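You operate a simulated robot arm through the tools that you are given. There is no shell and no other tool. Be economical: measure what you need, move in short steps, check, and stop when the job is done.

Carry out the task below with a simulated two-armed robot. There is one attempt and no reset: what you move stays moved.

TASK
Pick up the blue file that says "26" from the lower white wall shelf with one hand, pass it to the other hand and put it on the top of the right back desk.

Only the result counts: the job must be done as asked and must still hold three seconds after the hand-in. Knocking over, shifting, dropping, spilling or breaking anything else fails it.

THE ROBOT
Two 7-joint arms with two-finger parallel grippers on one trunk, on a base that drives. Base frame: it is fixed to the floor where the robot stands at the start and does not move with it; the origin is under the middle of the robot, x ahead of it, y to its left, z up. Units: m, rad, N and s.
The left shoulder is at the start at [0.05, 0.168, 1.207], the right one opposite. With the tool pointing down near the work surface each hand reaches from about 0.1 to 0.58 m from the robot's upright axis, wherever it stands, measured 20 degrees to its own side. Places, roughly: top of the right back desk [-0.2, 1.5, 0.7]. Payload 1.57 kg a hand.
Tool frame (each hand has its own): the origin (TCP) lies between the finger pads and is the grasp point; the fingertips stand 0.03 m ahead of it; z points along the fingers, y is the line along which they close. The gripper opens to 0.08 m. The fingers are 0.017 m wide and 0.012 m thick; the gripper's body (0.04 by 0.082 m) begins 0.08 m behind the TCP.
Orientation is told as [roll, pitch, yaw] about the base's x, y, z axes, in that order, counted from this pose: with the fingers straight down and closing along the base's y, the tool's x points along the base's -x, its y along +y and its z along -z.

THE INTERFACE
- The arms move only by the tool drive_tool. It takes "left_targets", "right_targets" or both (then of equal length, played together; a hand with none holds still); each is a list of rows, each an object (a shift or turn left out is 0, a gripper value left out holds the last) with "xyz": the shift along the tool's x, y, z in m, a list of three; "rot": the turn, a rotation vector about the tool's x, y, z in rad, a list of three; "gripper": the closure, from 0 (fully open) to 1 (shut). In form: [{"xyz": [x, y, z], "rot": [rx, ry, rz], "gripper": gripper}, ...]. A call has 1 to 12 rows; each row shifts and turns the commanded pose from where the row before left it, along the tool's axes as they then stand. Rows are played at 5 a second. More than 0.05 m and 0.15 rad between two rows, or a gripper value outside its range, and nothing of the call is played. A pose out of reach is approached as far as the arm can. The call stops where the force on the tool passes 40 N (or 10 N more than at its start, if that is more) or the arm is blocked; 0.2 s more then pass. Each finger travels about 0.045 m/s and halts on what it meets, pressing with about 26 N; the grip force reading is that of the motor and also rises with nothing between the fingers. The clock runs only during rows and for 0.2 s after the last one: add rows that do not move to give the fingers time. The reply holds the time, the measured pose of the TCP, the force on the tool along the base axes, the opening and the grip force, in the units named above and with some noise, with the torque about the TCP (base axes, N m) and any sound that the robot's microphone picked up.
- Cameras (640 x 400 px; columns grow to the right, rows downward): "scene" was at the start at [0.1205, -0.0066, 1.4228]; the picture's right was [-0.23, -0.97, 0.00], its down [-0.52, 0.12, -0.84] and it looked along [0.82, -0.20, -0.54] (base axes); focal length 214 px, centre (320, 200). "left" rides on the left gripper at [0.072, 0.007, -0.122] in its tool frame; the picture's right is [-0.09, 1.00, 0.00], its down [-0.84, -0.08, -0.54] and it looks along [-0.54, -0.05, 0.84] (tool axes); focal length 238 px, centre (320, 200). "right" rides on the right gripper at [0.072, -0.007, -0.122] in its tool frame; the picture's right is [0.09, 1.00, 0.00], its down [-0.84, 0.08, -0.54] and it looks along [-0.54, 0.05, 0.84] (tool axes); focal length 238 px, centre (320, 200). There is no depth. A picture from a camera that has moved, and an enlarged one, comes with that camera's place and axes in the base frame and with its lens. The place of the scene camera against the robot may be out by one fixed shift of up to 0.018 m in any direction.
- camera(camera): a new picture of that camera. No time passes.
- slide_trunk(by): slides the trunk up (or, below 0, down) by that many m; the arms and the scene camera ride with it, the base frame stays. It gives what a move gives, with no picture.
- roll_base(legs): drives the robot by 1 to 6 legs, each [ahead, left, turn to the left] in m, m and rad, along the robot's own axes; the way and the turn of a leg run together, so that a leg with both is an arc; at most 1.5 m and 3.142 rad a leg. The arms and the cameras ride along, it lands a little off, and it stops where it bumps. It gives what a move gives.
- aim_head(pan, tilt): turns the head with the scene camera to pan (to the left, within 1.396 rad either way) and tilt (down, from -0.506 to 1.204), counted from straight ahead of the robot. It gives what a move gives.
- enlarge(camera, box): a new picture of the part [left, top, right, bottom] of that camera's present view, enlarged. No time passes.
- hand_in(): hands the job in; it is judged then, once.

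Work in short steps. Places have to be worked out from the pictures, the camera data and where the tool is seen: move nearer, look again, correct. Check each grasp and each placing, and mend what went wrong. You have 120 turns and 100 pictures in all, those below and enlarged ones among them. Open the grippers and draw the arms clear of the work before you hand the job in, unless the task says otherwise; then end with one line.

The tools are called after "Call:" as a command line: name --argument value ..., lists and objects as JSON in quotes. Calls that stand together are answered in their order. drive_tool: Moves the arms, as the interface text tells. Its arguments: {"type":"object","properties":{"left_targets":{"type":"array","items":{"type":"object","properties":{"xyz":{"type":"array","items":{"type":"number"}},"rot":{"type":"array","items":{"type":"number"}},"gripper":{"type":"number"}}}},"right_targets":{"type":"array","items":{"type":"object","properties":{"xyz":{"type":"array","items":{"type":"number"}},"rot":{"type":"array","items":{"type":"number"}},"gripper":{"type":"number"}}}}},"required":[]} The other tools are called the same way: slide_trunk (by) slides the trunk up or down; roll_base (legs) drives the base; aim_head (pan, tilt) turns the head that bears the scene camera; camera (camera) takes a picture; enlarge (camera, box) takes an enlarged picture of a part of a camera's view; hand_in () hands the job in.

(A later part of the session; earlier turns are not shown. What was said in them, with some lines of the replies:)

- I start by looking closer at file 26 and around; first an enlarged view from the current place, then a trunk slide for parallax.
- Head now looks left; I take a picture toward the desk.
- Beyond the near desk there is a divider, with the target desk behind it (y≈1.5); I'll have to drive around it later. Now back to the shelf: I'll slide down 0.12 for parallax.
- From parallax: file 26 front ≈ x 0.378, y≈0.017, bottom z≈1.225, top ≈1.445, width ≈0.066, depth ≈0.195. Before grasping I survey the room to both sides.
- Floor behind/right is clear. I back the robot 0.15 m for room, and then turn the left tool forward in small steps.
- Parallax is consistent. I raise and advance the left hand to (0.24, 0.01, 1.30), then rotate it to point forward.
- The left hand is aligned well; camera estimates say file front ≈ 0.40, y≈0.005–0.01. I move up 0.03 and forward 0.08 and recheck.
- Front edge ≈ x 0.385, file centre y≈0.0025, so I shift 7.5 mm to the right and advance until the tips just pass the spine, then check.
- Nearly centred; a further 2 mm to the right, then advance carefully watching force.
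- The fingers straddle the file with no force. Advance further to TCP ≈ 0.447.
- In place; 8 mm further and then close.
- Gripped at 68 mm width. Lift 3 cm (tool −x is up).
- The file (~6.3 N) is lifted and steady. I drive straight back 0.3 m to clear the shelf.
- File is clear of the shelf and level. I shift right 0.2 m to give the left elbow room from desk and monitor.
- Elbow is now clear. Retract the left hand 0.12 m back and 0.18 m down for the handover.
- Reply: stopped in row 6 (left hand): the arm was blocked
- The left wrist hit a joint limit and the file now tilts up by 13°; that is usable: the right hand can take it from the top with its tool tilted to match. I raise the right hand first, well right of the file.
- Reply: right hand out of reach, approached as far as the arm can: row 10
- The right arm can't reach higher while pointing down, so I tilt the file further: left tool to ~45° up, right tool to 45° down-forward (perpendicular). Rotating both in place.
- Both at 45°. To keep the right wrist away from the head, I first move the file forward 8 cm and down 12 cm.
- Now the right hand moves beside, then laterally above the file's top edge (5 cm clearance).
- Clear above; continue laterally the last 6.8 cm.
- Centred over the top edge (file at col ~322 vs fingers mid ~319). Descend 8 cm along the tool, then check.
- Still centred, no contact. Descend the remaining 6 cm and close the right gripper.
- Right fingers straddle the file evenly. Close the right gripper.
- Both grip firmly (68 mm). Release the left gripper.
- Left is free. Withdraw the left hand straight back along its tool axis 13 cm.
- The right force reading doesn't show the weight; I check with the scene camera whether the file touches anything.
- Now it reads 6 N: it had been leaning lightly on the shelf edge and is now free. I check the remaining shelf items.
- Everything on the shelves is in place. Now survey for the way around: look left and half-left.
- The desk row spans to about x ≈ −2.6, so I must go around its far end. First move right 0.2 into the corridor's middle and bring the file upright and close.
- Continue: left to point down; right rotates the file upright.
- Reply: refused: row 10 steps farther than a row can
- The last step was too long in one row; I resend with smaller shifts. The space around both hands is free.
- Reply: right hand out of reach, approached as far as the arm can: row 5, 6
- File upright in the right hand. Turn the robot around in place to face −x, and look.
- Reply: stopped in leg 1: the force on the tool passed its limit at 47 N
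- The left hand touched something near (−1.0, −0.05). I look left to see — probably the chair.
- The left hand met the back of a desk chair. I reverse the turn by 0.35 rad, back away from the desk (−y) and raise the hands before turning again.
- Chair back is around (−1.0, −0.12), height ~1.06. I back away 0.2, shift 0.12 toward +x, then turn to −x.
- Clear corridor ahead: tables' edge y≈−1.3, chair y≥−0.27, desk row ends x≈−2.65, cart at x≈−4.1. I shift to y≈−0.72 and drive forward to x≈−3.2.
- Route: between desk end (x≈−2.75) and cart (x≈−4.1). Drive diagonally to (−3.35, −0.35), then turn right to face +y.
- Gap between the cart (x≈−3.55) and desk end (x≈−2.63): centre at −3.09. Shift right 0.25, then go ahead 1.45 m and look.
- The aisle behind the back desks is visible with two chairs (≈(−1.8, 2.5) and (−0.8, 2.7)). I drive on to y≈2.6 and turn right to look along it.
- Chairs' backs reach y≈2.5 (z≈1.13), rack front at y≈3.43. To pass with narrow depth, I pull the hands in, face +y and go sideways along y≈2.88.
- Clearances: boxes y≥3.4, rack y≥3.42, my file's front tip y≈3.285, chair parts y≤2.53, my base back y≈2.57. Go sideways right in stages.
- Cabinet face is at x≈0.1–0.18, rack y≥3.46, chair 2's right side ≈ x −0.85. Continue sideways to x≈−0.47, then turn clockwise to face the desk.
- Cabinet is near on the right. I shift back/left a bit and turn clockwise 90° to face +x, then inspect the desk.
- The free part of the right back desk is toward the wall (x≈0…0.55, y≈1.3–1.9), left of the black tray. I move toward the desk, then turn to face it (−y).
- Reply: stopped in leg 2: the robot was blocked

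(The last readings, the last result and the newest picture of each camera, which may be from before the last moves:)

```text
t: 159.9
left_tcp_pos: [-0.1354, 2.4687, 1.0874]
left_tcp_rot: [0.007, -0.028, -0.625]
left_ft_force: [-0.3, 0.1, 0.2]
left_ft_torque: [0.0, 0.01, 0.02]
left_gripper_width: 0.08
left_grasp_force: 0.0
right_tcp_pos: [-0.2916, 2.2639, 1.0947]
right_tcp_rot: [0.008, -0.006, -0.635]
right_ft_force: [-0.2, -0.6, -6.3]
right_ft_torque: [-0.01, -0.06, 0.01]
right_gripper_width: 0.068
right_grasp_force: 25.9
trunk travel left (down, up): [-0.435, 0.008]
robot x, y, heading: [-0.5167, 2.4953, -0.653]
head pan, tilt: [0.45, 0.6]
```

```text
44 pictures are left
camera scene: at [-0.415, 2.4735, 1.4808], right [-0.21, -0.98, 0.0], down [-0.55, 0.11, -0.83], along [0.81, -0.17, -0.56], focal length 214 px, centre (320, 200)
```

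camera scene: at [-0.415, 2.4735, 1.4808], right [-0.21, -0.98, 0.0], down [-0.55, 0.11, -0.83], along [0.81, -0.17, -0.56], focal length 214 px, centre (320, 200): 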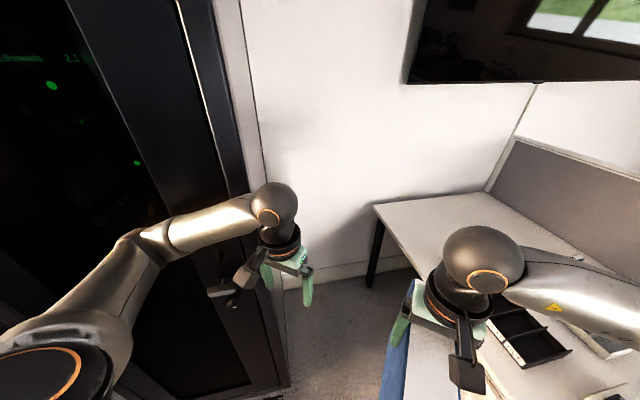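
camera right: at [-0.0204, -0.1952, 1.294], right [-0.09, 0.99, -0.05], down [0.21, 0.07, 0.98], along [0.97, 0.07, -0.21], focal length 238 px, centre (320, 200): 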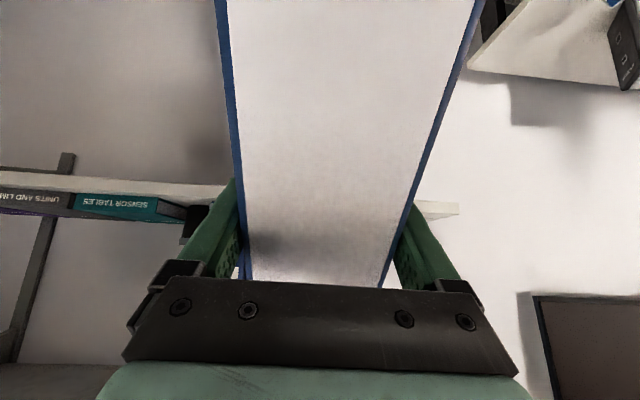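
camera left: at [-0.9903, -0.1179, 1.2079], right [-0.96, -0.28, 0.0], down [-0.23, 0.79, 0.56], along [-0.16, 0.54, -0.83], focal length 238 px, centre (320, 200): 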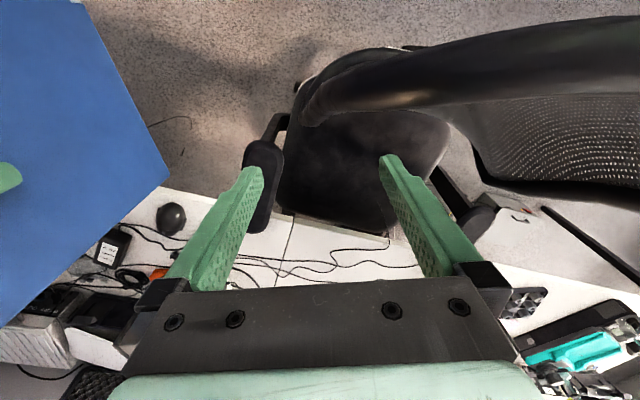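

The left elbow met the cabinet door face (static). I turn back slightly, shift away by ~0.1 m in −x and −y, then finish the turn.

Call:
roll_base --legs '[[0, 0, 0.12], [-0.04, -0.136, 0], [0, 0, -1.04]]'

Call:
camera --camera "scene"

```text
t: 164.9
left_tcp_pos: [-0.4108, 2.0699, 1.0838]
left_tcp_rot: [0.009, -0.017, -1.546]
left_ft_force: [-0.1, -0.1, 0.1]
left_ft_torque: [0.03, -0.01, -0.04]
left_gripper_width: 0.0799
left_grasp_force: 0.1
right_tcp_pos: [-0.6678, 2.0719, 1.0899]
right_tcp_rot: [0.01, 0.005, -1.555]
right_ft_force: [0.1, 0.8, -6.9]
right_ft_torque: [-0.06, 0.0, 0.0]
right_gripper_width: 0.0679
right_grasp_force: 25.5
trunk travel left (down, up): [-0.435, 0.008]
robot x, y, heading: [-0.6195, 2.3997, -1.58]
head pan, tilt: [0.45, 0.6]
```

```text
43 pictures are left
camera scene: at [-0.5895, 2.2922, 1.4797], right [-0.9, -0.43, 0.0], down [-0.24, 0.51, -0.82], along [0.35, -0.75, -0.57], focal length 214 px, centre (320, 200)
```

scene: 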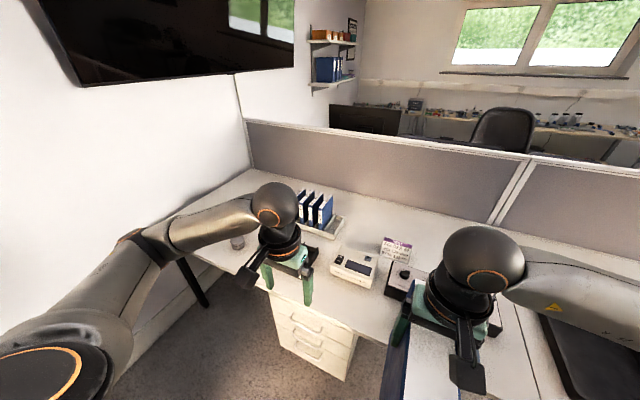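

Facing the desk now. Shift left 0.45 and 0.1 ahead, then look at the free part of the desk.

Call:
roll_base --legs '[[0.12, 0, 0.01], [0, 0.44, 0]]'

Call:
aim_head --pan 0.0 --tilt 0.7

Call:
camera --camera "scene"

```text
t: 170.2
left_tcp_pos: [0.0271, 1.9541, 1.0852]
left_tcp_rot: [0.009, -0.017, -1.534]
left_ft_force: [0.0, -0.1, 0.1]
left_ft_torque: [0.0, 0.0, 0.0]
left_gripper_width: 0.0802
left_grasp_force: 0.0
right_tcp_pos: [-0.2278, 1.9507, 1.0912]
right_tcp_rot: [0.01, 0.005, -1.545]
right_ft_force: [0.7, 0.0, -6.0]
right_ft_torque: [-0.03, 0.03, 0.0]
right_gripper_width: 0.068
right_grasp_force: 26.4
trunk travel left (down, up): [-0.435, 0.008]
robot x, y, heading: [-0.1844, 2.2794, -1.568]
head pan, tilt: [0.45, 0.6]
```

```text
t: 171.1
left_tcp_pos: [0.0284, 1.955, 1.0837]
left_tcp_rot: [0.008, -0.017, -1.535]
left_ft_force: [-0.5, 0.7, -0.7]
left_ft_torque: [0.0, -0.05, -0.02]
left_gripper_width: 0.0796
left_grasp_force: 0.1
right_tcp_pos: [-0.2271, 1.9519, 1.0908]
right_tcp_rot: [0.012, 0.005, -1.545]
right_ft_force: [0.8, 0.8, -5.7]
right_ft_torque: [-0.05, -0.02, -0.02]
right_gripper_width: 0.068
right_grasp_force: 25.3
trunk travel left (down, up): [-0.435, 0.008]
robot x, y, heading: [-0.1858, 2.2788, -1.57]
head pan, tilt: [0.0, 0.7]
```

```text
42 pictures are left
camera scene: at [-0.191, 2.1682, 1.471], right [-1.0, -0.01, 0.0], down [0.0, 0.64, -0.76], along [0.0, -0.76, -0.64], focal length 214 px, centre (320, 200)
```

scene: 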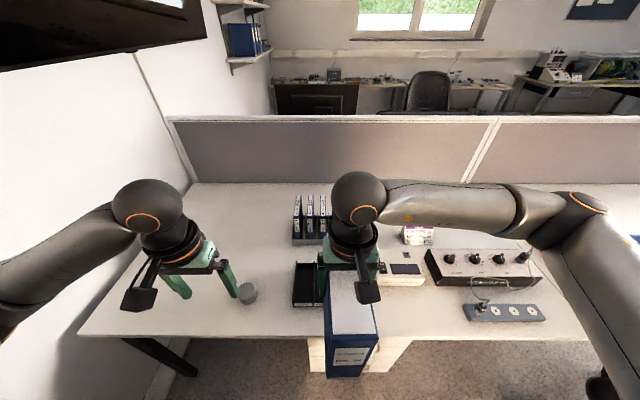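

Layout: black tray left edge x≈−0.09 (y 1.65–1.84), jar at ≈(0.07, 1.79), open desk between (~13 cm gap) reachable. First I move the left hand 0.2 m away to the left, and the right hand (file bottom still at z≈0.93) forward/left over the gap.

Call:
drive_tool --left_targets '[{"xyz": [0, 0.04, 0]}, {"xyz": [0, 0.04, 0]}, {"xyz": [0, 0.04, 0]}, {"xyz": [0, 0.04, 0]}, {"xyz": [0, 0.04, 0]}, {}]'

Call:
drive_tool --right_targets '[{"xyz": [-0.032, 0.025, 0]}, {"xyz": [-0.032, 0.035, 0]}, {"xyz": [-0.032, 0.035, 0]}, {"xyz": [-0.03, 0.035, 0]}, {"xyz": [-0.02, 0.035, 0]}, {"xyz": [-0.01, 0.035, 0]}, {}]'

Call:
camera --camera "scene"

Call:
camera --camera "right"

```text
t: 172.4
left_tcp_pos: [0.229, 1.9614, 1.0857]
left_tcp_rot: [0.01, -0.017, -1.536]
left_ft_force: [-0.3, 0.3, 0.5]
left_ft_torque: [0.0, -0.01, -0.01]
left_gripper_width: 0.08
left_grasp_force: 0.0
right_tcp_pos: [-0.2287, 1.9512, 1.0906]
right_tcp_rot: [0.011, 0.006, -1.545]
right_ft_force: [0.7, -0.1, -5.6]
right_ft_torque: [-0.08, 0.0, 0.0]
right_gripper_width: 0.0678
right_grasp_force: 26.1
trunk travel left (down, up): [-0.435, 0.008]
robot x, y, heading: [-0.1858, 2.2806, -1.565]
head pan, tilt: [0.0, 0.7]
```

```text
t: 174.1
left_tcp_pos: [0.2293, 1.962, 1.0858]
left_tcp_rot: [0.008, -0.017, -1.534]
left_ft_force: [0.0, -0.9, 0.3]
left_ft_torque: [0.02, 0.0, -0.01]
left_gripper_width: 0.0801
left_grasp_force: 0.1
right_tcp_pos: [-0.0467, 1.8076, 1.0925]
right_tcp_rot: [0.008, 0.004, -1.543]
right_ft_force: [0.2, 0.1, -5.6]
right_ft_torque: [-0.09, 0.03, 0.03]
right_gripper_width: 0.0679
right_grasp_force: 26.2
right hand out of reach, approached as far as the arm can: row 6
trunk travel left (down, up): [-0.435, 0.008]
robot x, y, heading: [-0.1871, 2.2793, -1.567]
head pan, tilt: [0.0, 0.7]
```

```text
41 pictures are left
camera scene: at [-0.1905, 2.1681, 1.471], right [-1.0, 0.0, 0.0], down [0.0, 0.64, -0.76], along [0.0, -0.76, -0.64], focal length 214 px, centre (320, 200)
```

scene: 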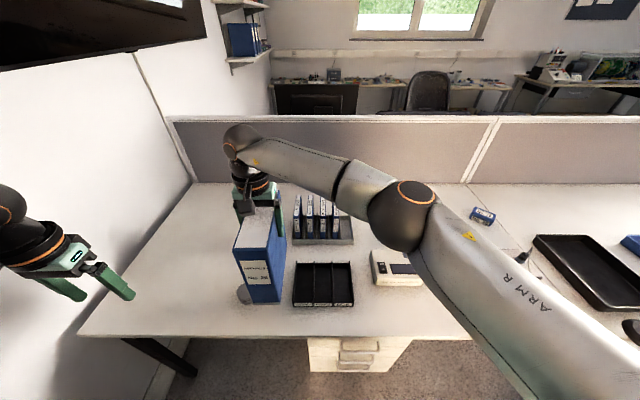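

```text
40 pictures are left
camera right: at [-0.0579, 1.878, 1.2137], right [0.99, 0.12, 0.01], down [0.1, -0.84, 0.54], along [0.07, -0.53, -0.84], focal length 238 px, centre (320, 200)
```

right: 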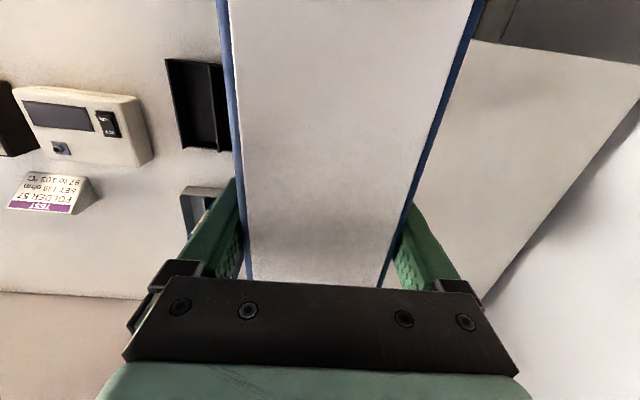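

The right arm is at its reach limit at (−0.047, 1.808). I enlarge to measure file, jar and tray relative to each other.

Call:
enlarge --camera "scene" --box '[200, 160, 400, 340]'

```text
2.22 times, centred on (300, 250) of scene
camera zoom: at [-0.1905, 2.1681, 1.471], right [-1.0, 0.0, 0.0], down [0.0, 0.64, -0.76], along [0.0, -0.76, -0.64], focal length 477 px, centre (364, 89)
```

zoom: 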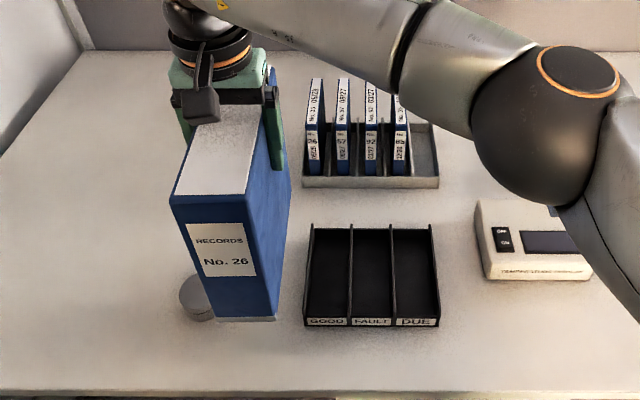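

I need ~3 cm more to +x and ~6 cm more toward −y. Check the base's clearance to the desk by looking down.

Call:
aim_head --pan 0.0 --tilt 1.2

Call:
camera --camera "scene"

```text
t: 175.0
left_tcp_pos: [0.2285, 1.9614, 1.0862]
left_tcp_rot: [0.008, -0.018, -1.535]
left_ft_force: [-0.5, -0.8, 0.0]
left_ft_torque: [-0.01, -0.02, 0.01]
left_gripper_width: 0.0798
left_grasp_force: 0.1
right_tcp_pos: [-0.0479, 1.8078, 1.0907]
right_tcp_rot: [0.011, 0.005, -1.544]
right_ft_force: [0.6, 0.1, -5.9]
right_ft_torque: [-0.07, 0.01, -0.01]
right_gripper_width: 0.0679
right_grasp_force: 25.9
trunk travel left (down, up): [-0.435, 0.008]
robot x, y, heading: [-0.1843, 2.2787, -1.561]
head pan, tilt: [0.0, 1.201]
```

```text
38 pictures are left
camera scene: at [-0.191, 2.1971, 1.4351], right [-1.0, 0.0, 0.0], down [0.0, 0.93, -0.36], along [0.0, -0.36, -0.93], focal length 214 px, centre (320, 200)
```

scene: 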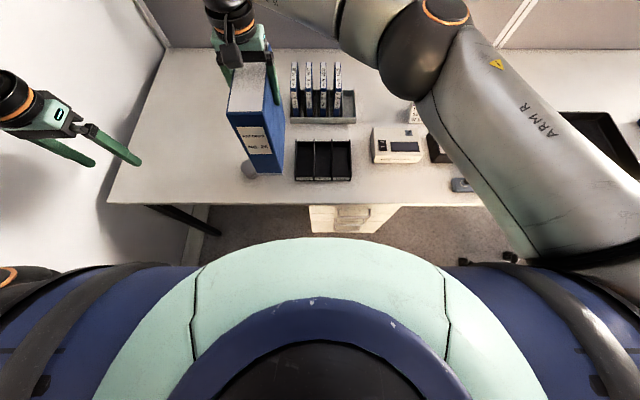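

Base radius ≈0.27, front at y≈2.01; desk/drawers ≈1.92. A move of 6 cm ahead and 3.5 cm left is safe.

Call:
roll_base --legs '[[0.06, 0.035, -0.01]]'

Call:
aim_head --pan 0.15 --tilt 0.8

Call:
enlarge --camera "scene" --box '[220, 120, 420, 320]'

```text
t: 176.0
left_tcp_pos: [0.2592, 1.8956, 1.0841]
left_tcp_rot: [0.01, -0.017, -1.546]
left_ft_force: [0.5, -0.4, -0.5]
left_ft_torque: [0.05, -0.01, 0.01]
left_gripper_width: 0.0801
left_grasp_force: 0.0
right_tcp_pos: [-0.0185, 1.7463, 1.0919]
right_tcp_rot: [0.009, 0.005, -1.555]
right_ft_force: [0.2, 0.5, -6.9]
right_ft_torque: [-0.05, 0.01, 0.03]
right_gripper_width: 0.068
right_grasp_force: 25.9
trunk travel left (down, up): [-0.435, 0.008]
robot x, y, heading: [-0.1492, 2.22, -1.577]
head pan, tilt: [0.0, 1.201]
```

```text
t: 176.9
left_tcp_pos: [0.2606, 1.8973, 1.085]
left_tcp_rot: [0.008, -0.017, -1.543]
left_ft_force: [0.0, 0.4, -0.6]
left_ft_torque: [0.01, -0.01, 0.0]
left_gripper_width: 0.0802
left_grasp_force: 0.1
right_tcp_pos: [-0.0183, 1.7466, 1.0922]
right_tcp_rot: [0.006, 0.005, -1.554]
right_ft_force: [0.9, 0.2, -5.6]
right_ft_torque: [-0.04, -0.03, -0.01]
right_gripper_width: 0.0677
right_grasp_force: 25.5
trunk travel left (down, up): [-0.435, 0.008]
robot x, y, heading: [-0.1484, 2.221, -1.575]
head pan, tilt: [0.15, 0.799]
```

```text
2.00 times, centred on (320, 220) of scene
camera zoom: at [-0.1453, 2.1138, 1.4627], right [-0.99, -0.14, 0.0], down [-0.1, 0.71, -0.7], along [0.1, -0.69, -0.72], focal length 429 px, centre (320, 160)
```

zoom: 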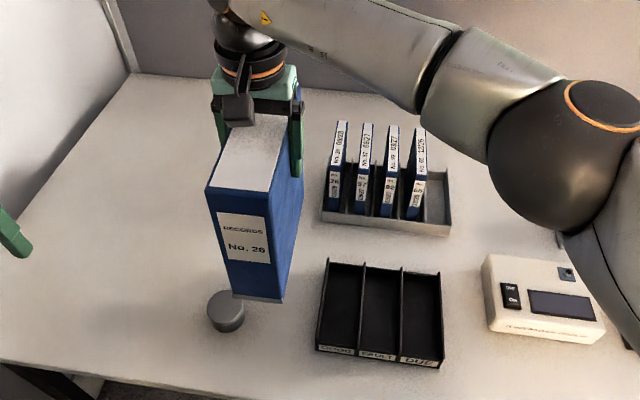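

The file projects down midway between jar (~3.3 cm) and tray (~3.1 cm), spine ~7 cm inside the edge. Lower the trunk by 0.16 (file bottom to ≈0.77) and check.

Call:
slide_trunk --by -0.16

Call:
enlarge --camera "scene" --box '[200, 120, 440, 360]'

```text
t: 178.7
left_tcp_pos: [0.2596, 1.8974, 0.9257]
left_tcp_rot: [0.009, -0.018, -1.543]
left_ft_force: [-0.9, -0.8, -0.7]
left_ft_torque: [0.0, 0.0, -0.02]
left_gripper_width: 0.0797
left_grasp_force: 0.0
right_tcp_pos: [-0.0182, 1.7468, 0.9317]
right_tcp_rot: [0.01, 0.005, -1.554]
right_ft_force: [1.3, 0.2, -7.0]
right_ft_torque: [-0.03, 0.02, -0.01]
right_gripper_width: 0.0677
right_grasp_force: 26.1
trunk travel left (down, up): [-0.275, 0.168]
robot x, y, heading: [-0.1498, 2.2213, -1.572]
head pan, tilt: [0.15, 0.799]
```

```text
1.67 times, centred on (320, 240) of scene
camera zoom: at [-0.1454, 2.1141, 1.3028], right [-0.99, -0.14, 0.0], down [-0.1, 0.71, -0.7], along [0.1, -0.69, -0.72], focal length 358 px, centre (320, 133)
```

zoom: 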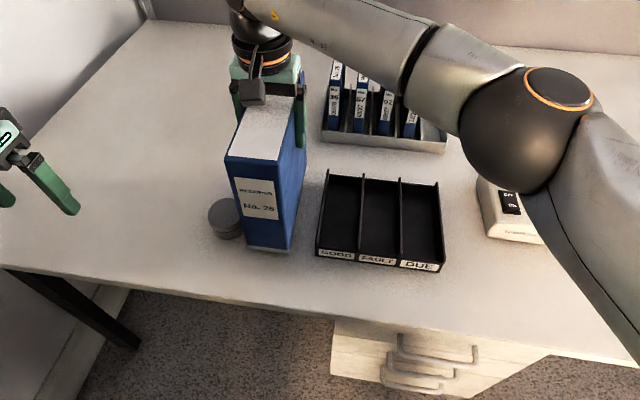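

Good. Now lower by the tool in small steps: 4.5 cm first.

Call:
drive_tool --right_targets '[{"xyz": [0, 0, 0.015]}, {"xyz": [0, 0, 0.015]}, {"xyz": [0, 0, 0.015]}, {}]'

Call:
enlarge --camera "scene" --box '[200, 160, 380, 340]'

```text
t: 179.7
left_tcp_pos: [0.2588, 1.899, 0.9274]
left_tcp_rot: [0.01, -0.02, -1.542]
left_ft_force: [0.2, -0.4, 0.2]
left_ft_torque: [0.02, -0.01, 0.0]
left_gripper_width: 0.08
left_grasp_force: 0.0
right_tcp_pos: [-0.0175, 1.7491, 0.8905]
right_tcp_rot: [0.011, -0.001, -1.555]
right_ft_force: [1.4, -0.3, 28.4]
right_ft_torque: [0.06, 0.86, -0.17]
right_gripper_width: 0.0683
right_grasp_force: 26.3
trunk travel left (down, up): [-0.275, 0.168]
robot x, y, heading: [-0.1513, 2.218, -1.573]
head pan, tilt: [0.15, 0.799]
```

```text
2.22 times, centred on (290, 250) of scene
camera zoom: at [-0.1458, 2.1165, 1.3032], right [-0.99, -0.14, 0.0], down [-0.1, 0.71, -0.7], along [0.1, -0.69, -0.72], focal length 477 px, centre (387, 89)
```

zoom: 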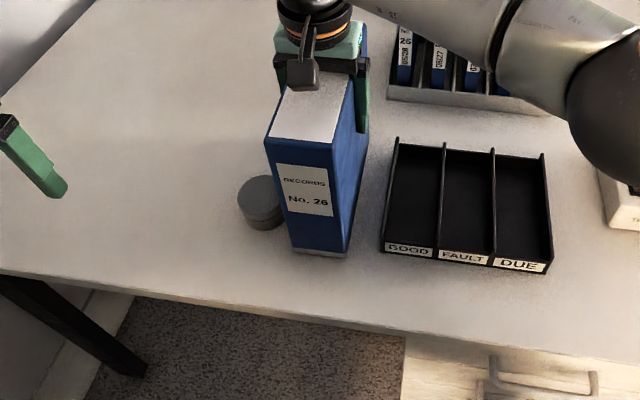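

Contact at TCP z≈0.89 (28 N): the file stands on the desk. I relieve the pressure by 3 mm and check the gap to the jar before releasing.

Call:
drive_tool --right_targets '[{"xyz": [0, 0, -0.003]}, {}]'

Call:
aim_head --pan 0.25 --tilt 1.0

Call:
enlarge --camera "scene" --box '[230, 80, 410, 260]'

```text
t: 180.3
left_tcp_pos: [0.2605, 1.8986, 0.9242]
left_tcp_rot: [0.009, -0.019, -1.544]
left_ft_force: [0.6, -0.4, 0.1]
left_ft_torque: [-0.01, -0.02, 0.03]
left_gripper_width: 0.08
left_grasp_force: 0.1
right_tcp_pos: [-0.0174, 1.7479, 0.8895]
right_tcp_rot: [0.009, 0.004, -1.553]
right_ft_force: [2.3, -0.4, 8.4]
right_ft_torque: [-1.13, 0.07, 0.15]
right_gripper_width: 0.0681
right_grasp_force: 25.7
trunk travel left (down, up): [-0.275, 0.168]
robot x, y, heading: [-0.1487, 2.2182, -1.58]
head pan, tilt: [0.15, 0.799]
```

```text
t: 181.0
left_tcp_pos: [0.2584, 1.8974, 0.9257]
left_tcp_rot: [0.008, -0.019, -1.544]
left_ft_force: [0.4, 0.5, 0.5]
left_ft_torque: [-0.01, 0.01, -0.04]
left_gripper_width: 0.0799
left_grasp_force: 0.1
right_tcp_pos: [-0.0182, 1.7485, 0.8904]
right_tcp_rot: [0.01, 0.006, -1.552]
right_ft_force: [1.8, -0.2, 0.3]
right_ft_torque: [-0.59, -0.15, 0.2]
right_gripper_width: 0.0679
right_grasp_force: 26.0
trunk travel left (down, up): [-0.275, 0.168]
robot x, y, heading: [-0.1517, 2.2185, -1.57]
head pan, tilt: [0.25, 1.0]
```

```text
2.22 times, centred on (320, 170) of scene
camera zoom: at [-0.1401, 2.1268, 1.2877], right [-0.97, -0.24, 0.0], down [-0.2, 0.82, -0.54], along [0.13, -0.52, -0.84], focal length 477 px, centre (320, 267)
```

zoom: 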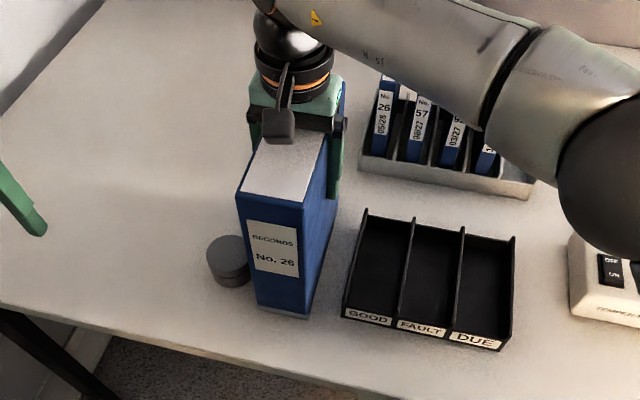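

Weight is on the desk, jar and tray untouched. Open the right gripper.

Call:
drive_tool --right_targets '[{"gripper": 0.6}, {"gripper": 0.0}, {"gripper": 0.0}, {}, {}]'

Call:
camera --camera "right"

Call:
enlarge --camera "scene" --box '[230, 80, 410, 260]'

```text
t: 182.2
left_tcp_pos: [0.2604, 1.8985, 0.9254]
left_tcp_rot: [0.009, -0.017, -1.544]
left_ft_force: [-0.4, 0.1, 0.7]
left_ft_torque: [0.0, 0.05, 0.01]
left_gripper_width: 0.0801
left_grasp_force: 0.0
right_tcp_pos: [-0.018, 1.7482, 0.8916]
right_tcp_rot: [0.01, 0.007, -1.556]
right_ft_force: [0.3, -0.3, -0.5]
right_ft_torque: [-0.01, 0.01, -0.06]
right_gripper_width: 0.08
right_grasp_force: 0.1
trunk travel left (down, up): [-0.275, 0.168]
robot x, y, heading: [-0.147, 2.2218, -1.579]
head pan, tilt: [0.25, 1.0]
```

```text
33 pictures are left
camera right: at [-0.0279, 1.8183, 1.0119], right [0.99, 0.11, 0.01], down [0.09, -0.84, 0.54], along [0.07, -0.53, -0.84], focal length 238 px, centre (320, 200)
```

right: 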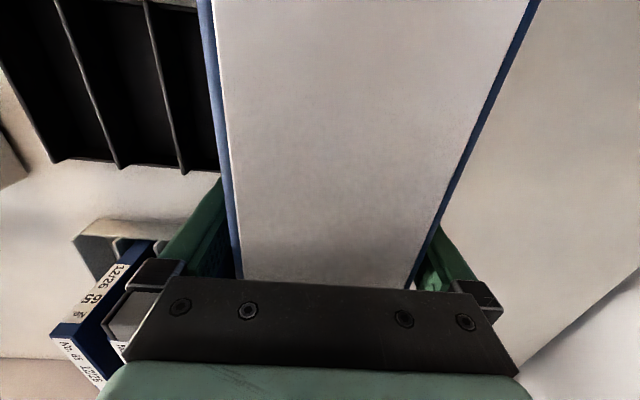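

```text
2.22 times, centred on (320, 170) of scene
camera zoom: at [-0.1402, 2.1267, 1.2877], right [-0.97, -0.24, 0.0], down [-0.2, 0.82, -0.54], along [0.13, -0.52, -0.84], focal length 477 px, centre (320, 267)
```

zoom: 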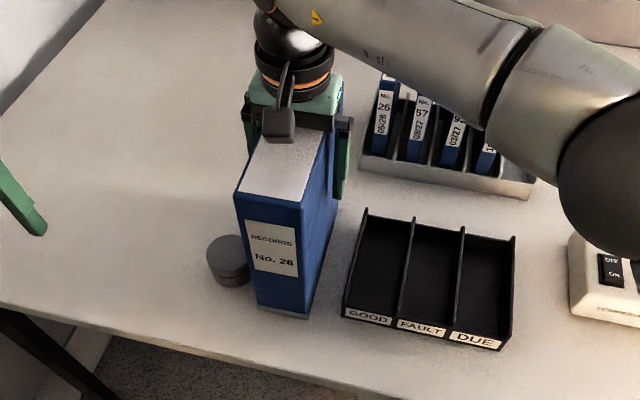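

The file stands free. Raise straight up with the trunk by 0.16 and check.

Call:
slide_trunk --by 0.16

Call:
camera --camera "scene"

```text
t: 184.1
left_tcp_pos: [0.2601, 1.8993, 1.0856]
left_tcp_rot: [0.009, -0.019, -1.544]
left_ft_force: [-0.5, 0.4, 0.0]
left_ft_torque: [0.0, 0.0, 0.0]
left_gripper_width: 0.08
left_grasp_force: 0.1
right_tcp_pos: [-0.018, 1.7462, 1.0511]
right_tcp_rot: [0.01, 0.005, -1.556]
right_ft_force: [-0.2, 0.1, 0.1]
right_ft_torque: [-0.03, 0.0, 0.01]
right_gripper_width: 0.0801
right_grasp_force: 0.0
trunk travel left (down, up): [-0.435, 0.008]
robot x, y, heading: [-0.1504, 2.2221, -1.576]
head pan, tilt: [0.25, 1.0]
```

```text
31 pictures are left
camera scene: at [-0.1402, 2.1265, 1.4476], right [-0.97, -0.24, 0.0], down [-0.2, 0.82, -0.54], along [0.13, -0.52, -0.84], focal length 214 px, centre (320, 200)
```

scene: 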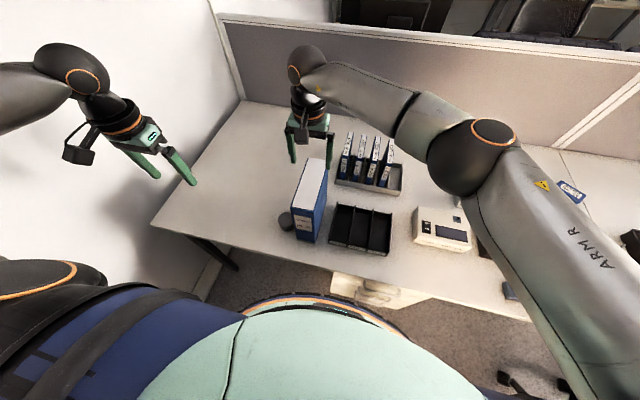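

The file stands upright and free, everything else untouched. Draw the right hand back clear of the work.

Call:
drive_tool --right_targets '[{"xyz": [0.01, -0.03, -0.02]}, {"xyz": [0.02, -0.035, -0.01]}, {"xyz": [0.03, -0.035, 0]}, {"xyz": [0.03, -0.035, 0]}, {"xyz": [0.03, -0.035, 0]}, {}]'

Call:
roll_base --legs '[[-0.08, -0.05, 0]]'

Call:
enlarge --camera "scene" --box '[200, 60, 440, 260]'

```text
t: 185.4
left_tcp_pos: [0.2605, 1.8975, 1.0853]
left_tcp_rot: [0.008, -0.015, -1.545]
left_ft_force: [0.6, -0.3, -1.0]
left_ft_torque: [0.0, 0.01, 0.04]
left_gripper_width: 0.0801
left_grasp_force: 0.0
right_tcp_pos: [-0.1913, 1.8664, 1.0801]
right_tcp_rot: [0.01, 0.004, -1.556]
right_ft_force: [0.5, 0.0, -0.2]
right_ft_torque: [0.02, 0.05, 0.06]
right_gripper_width: 0.0799
right_grasp_force: 0.1
trunk travel left (down, up): [-0.435, 0.008]
robot x, y, heading: [-0.1468, 2.2186, -1.577]
head pan, tilt: [0.25, 1.0]
```

```text
t: 186.6
left_tcp_pos: [0.2107, 1.978, 1.0863]
left_tcp_rot: [0.01, -0.02, -1.546]
left_ft_force: [0.3, -0.3, 0.4]
left_ft_torque: [-0.04, -0.02, -0.02]
left_gripper_width: 0.0801
left_grasp_force: 0.1
right_tcp_pos: [-0.2407, 1.9458, 1.0802]
right_tcp_rot: [0.01, 0.003, -1.555]
right_ft_force: [-0.2, -0.2, 0.1]
right_ft_torque: [0.0, -0.01, -0.03]
right_gripper_width: 0.0799
right_grasp_force: 0.0
trunk travel left (down, up): [-0.435, 0.008]
robot x, y, heading: [-0.1976, 2.2978, -1.577]
head pan, tilt: [0.25, 1.0]
```

```text
2.00 times, centred on (320, 160) of scene
camera zoom: at [-0.1902, 2.2073, 1.4478], right [-0.97, -0.24, 0.0], down [-0.2, 0.82, -0.54], along [0.13, -0.52, -0.84], focal length 429 px, centre (320, 280)
```

zoom: 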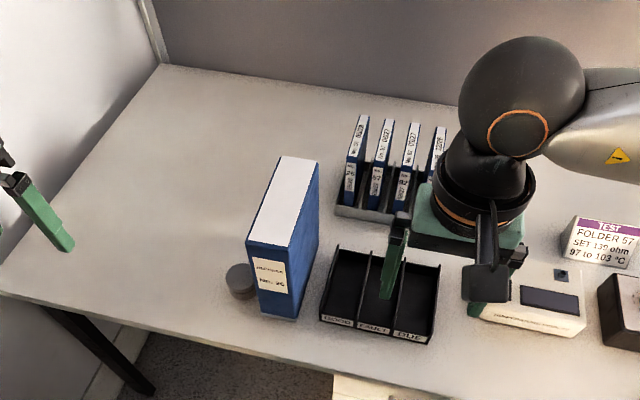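

File 26 stands stably on the right back desk, both grippers are open and clear; handing in.

Call:
hand_in

```text
The job is handed in.
```

File 26 is standing upright on top of the right back desk, between the small jar and the black tray. The left hand picked it from the lower wall shelf and passed it to the right hand, which placed it. Both grippers are open and clear. On the way, the left hand bumped the back of a desk chair with about 47 N, which may have nudged it slightly, and the robot was stopped once beside the black cabinet, probably by the left elbow touching its door. I saw nothing fall or break, and the other items on the shelf and desk looked in place.
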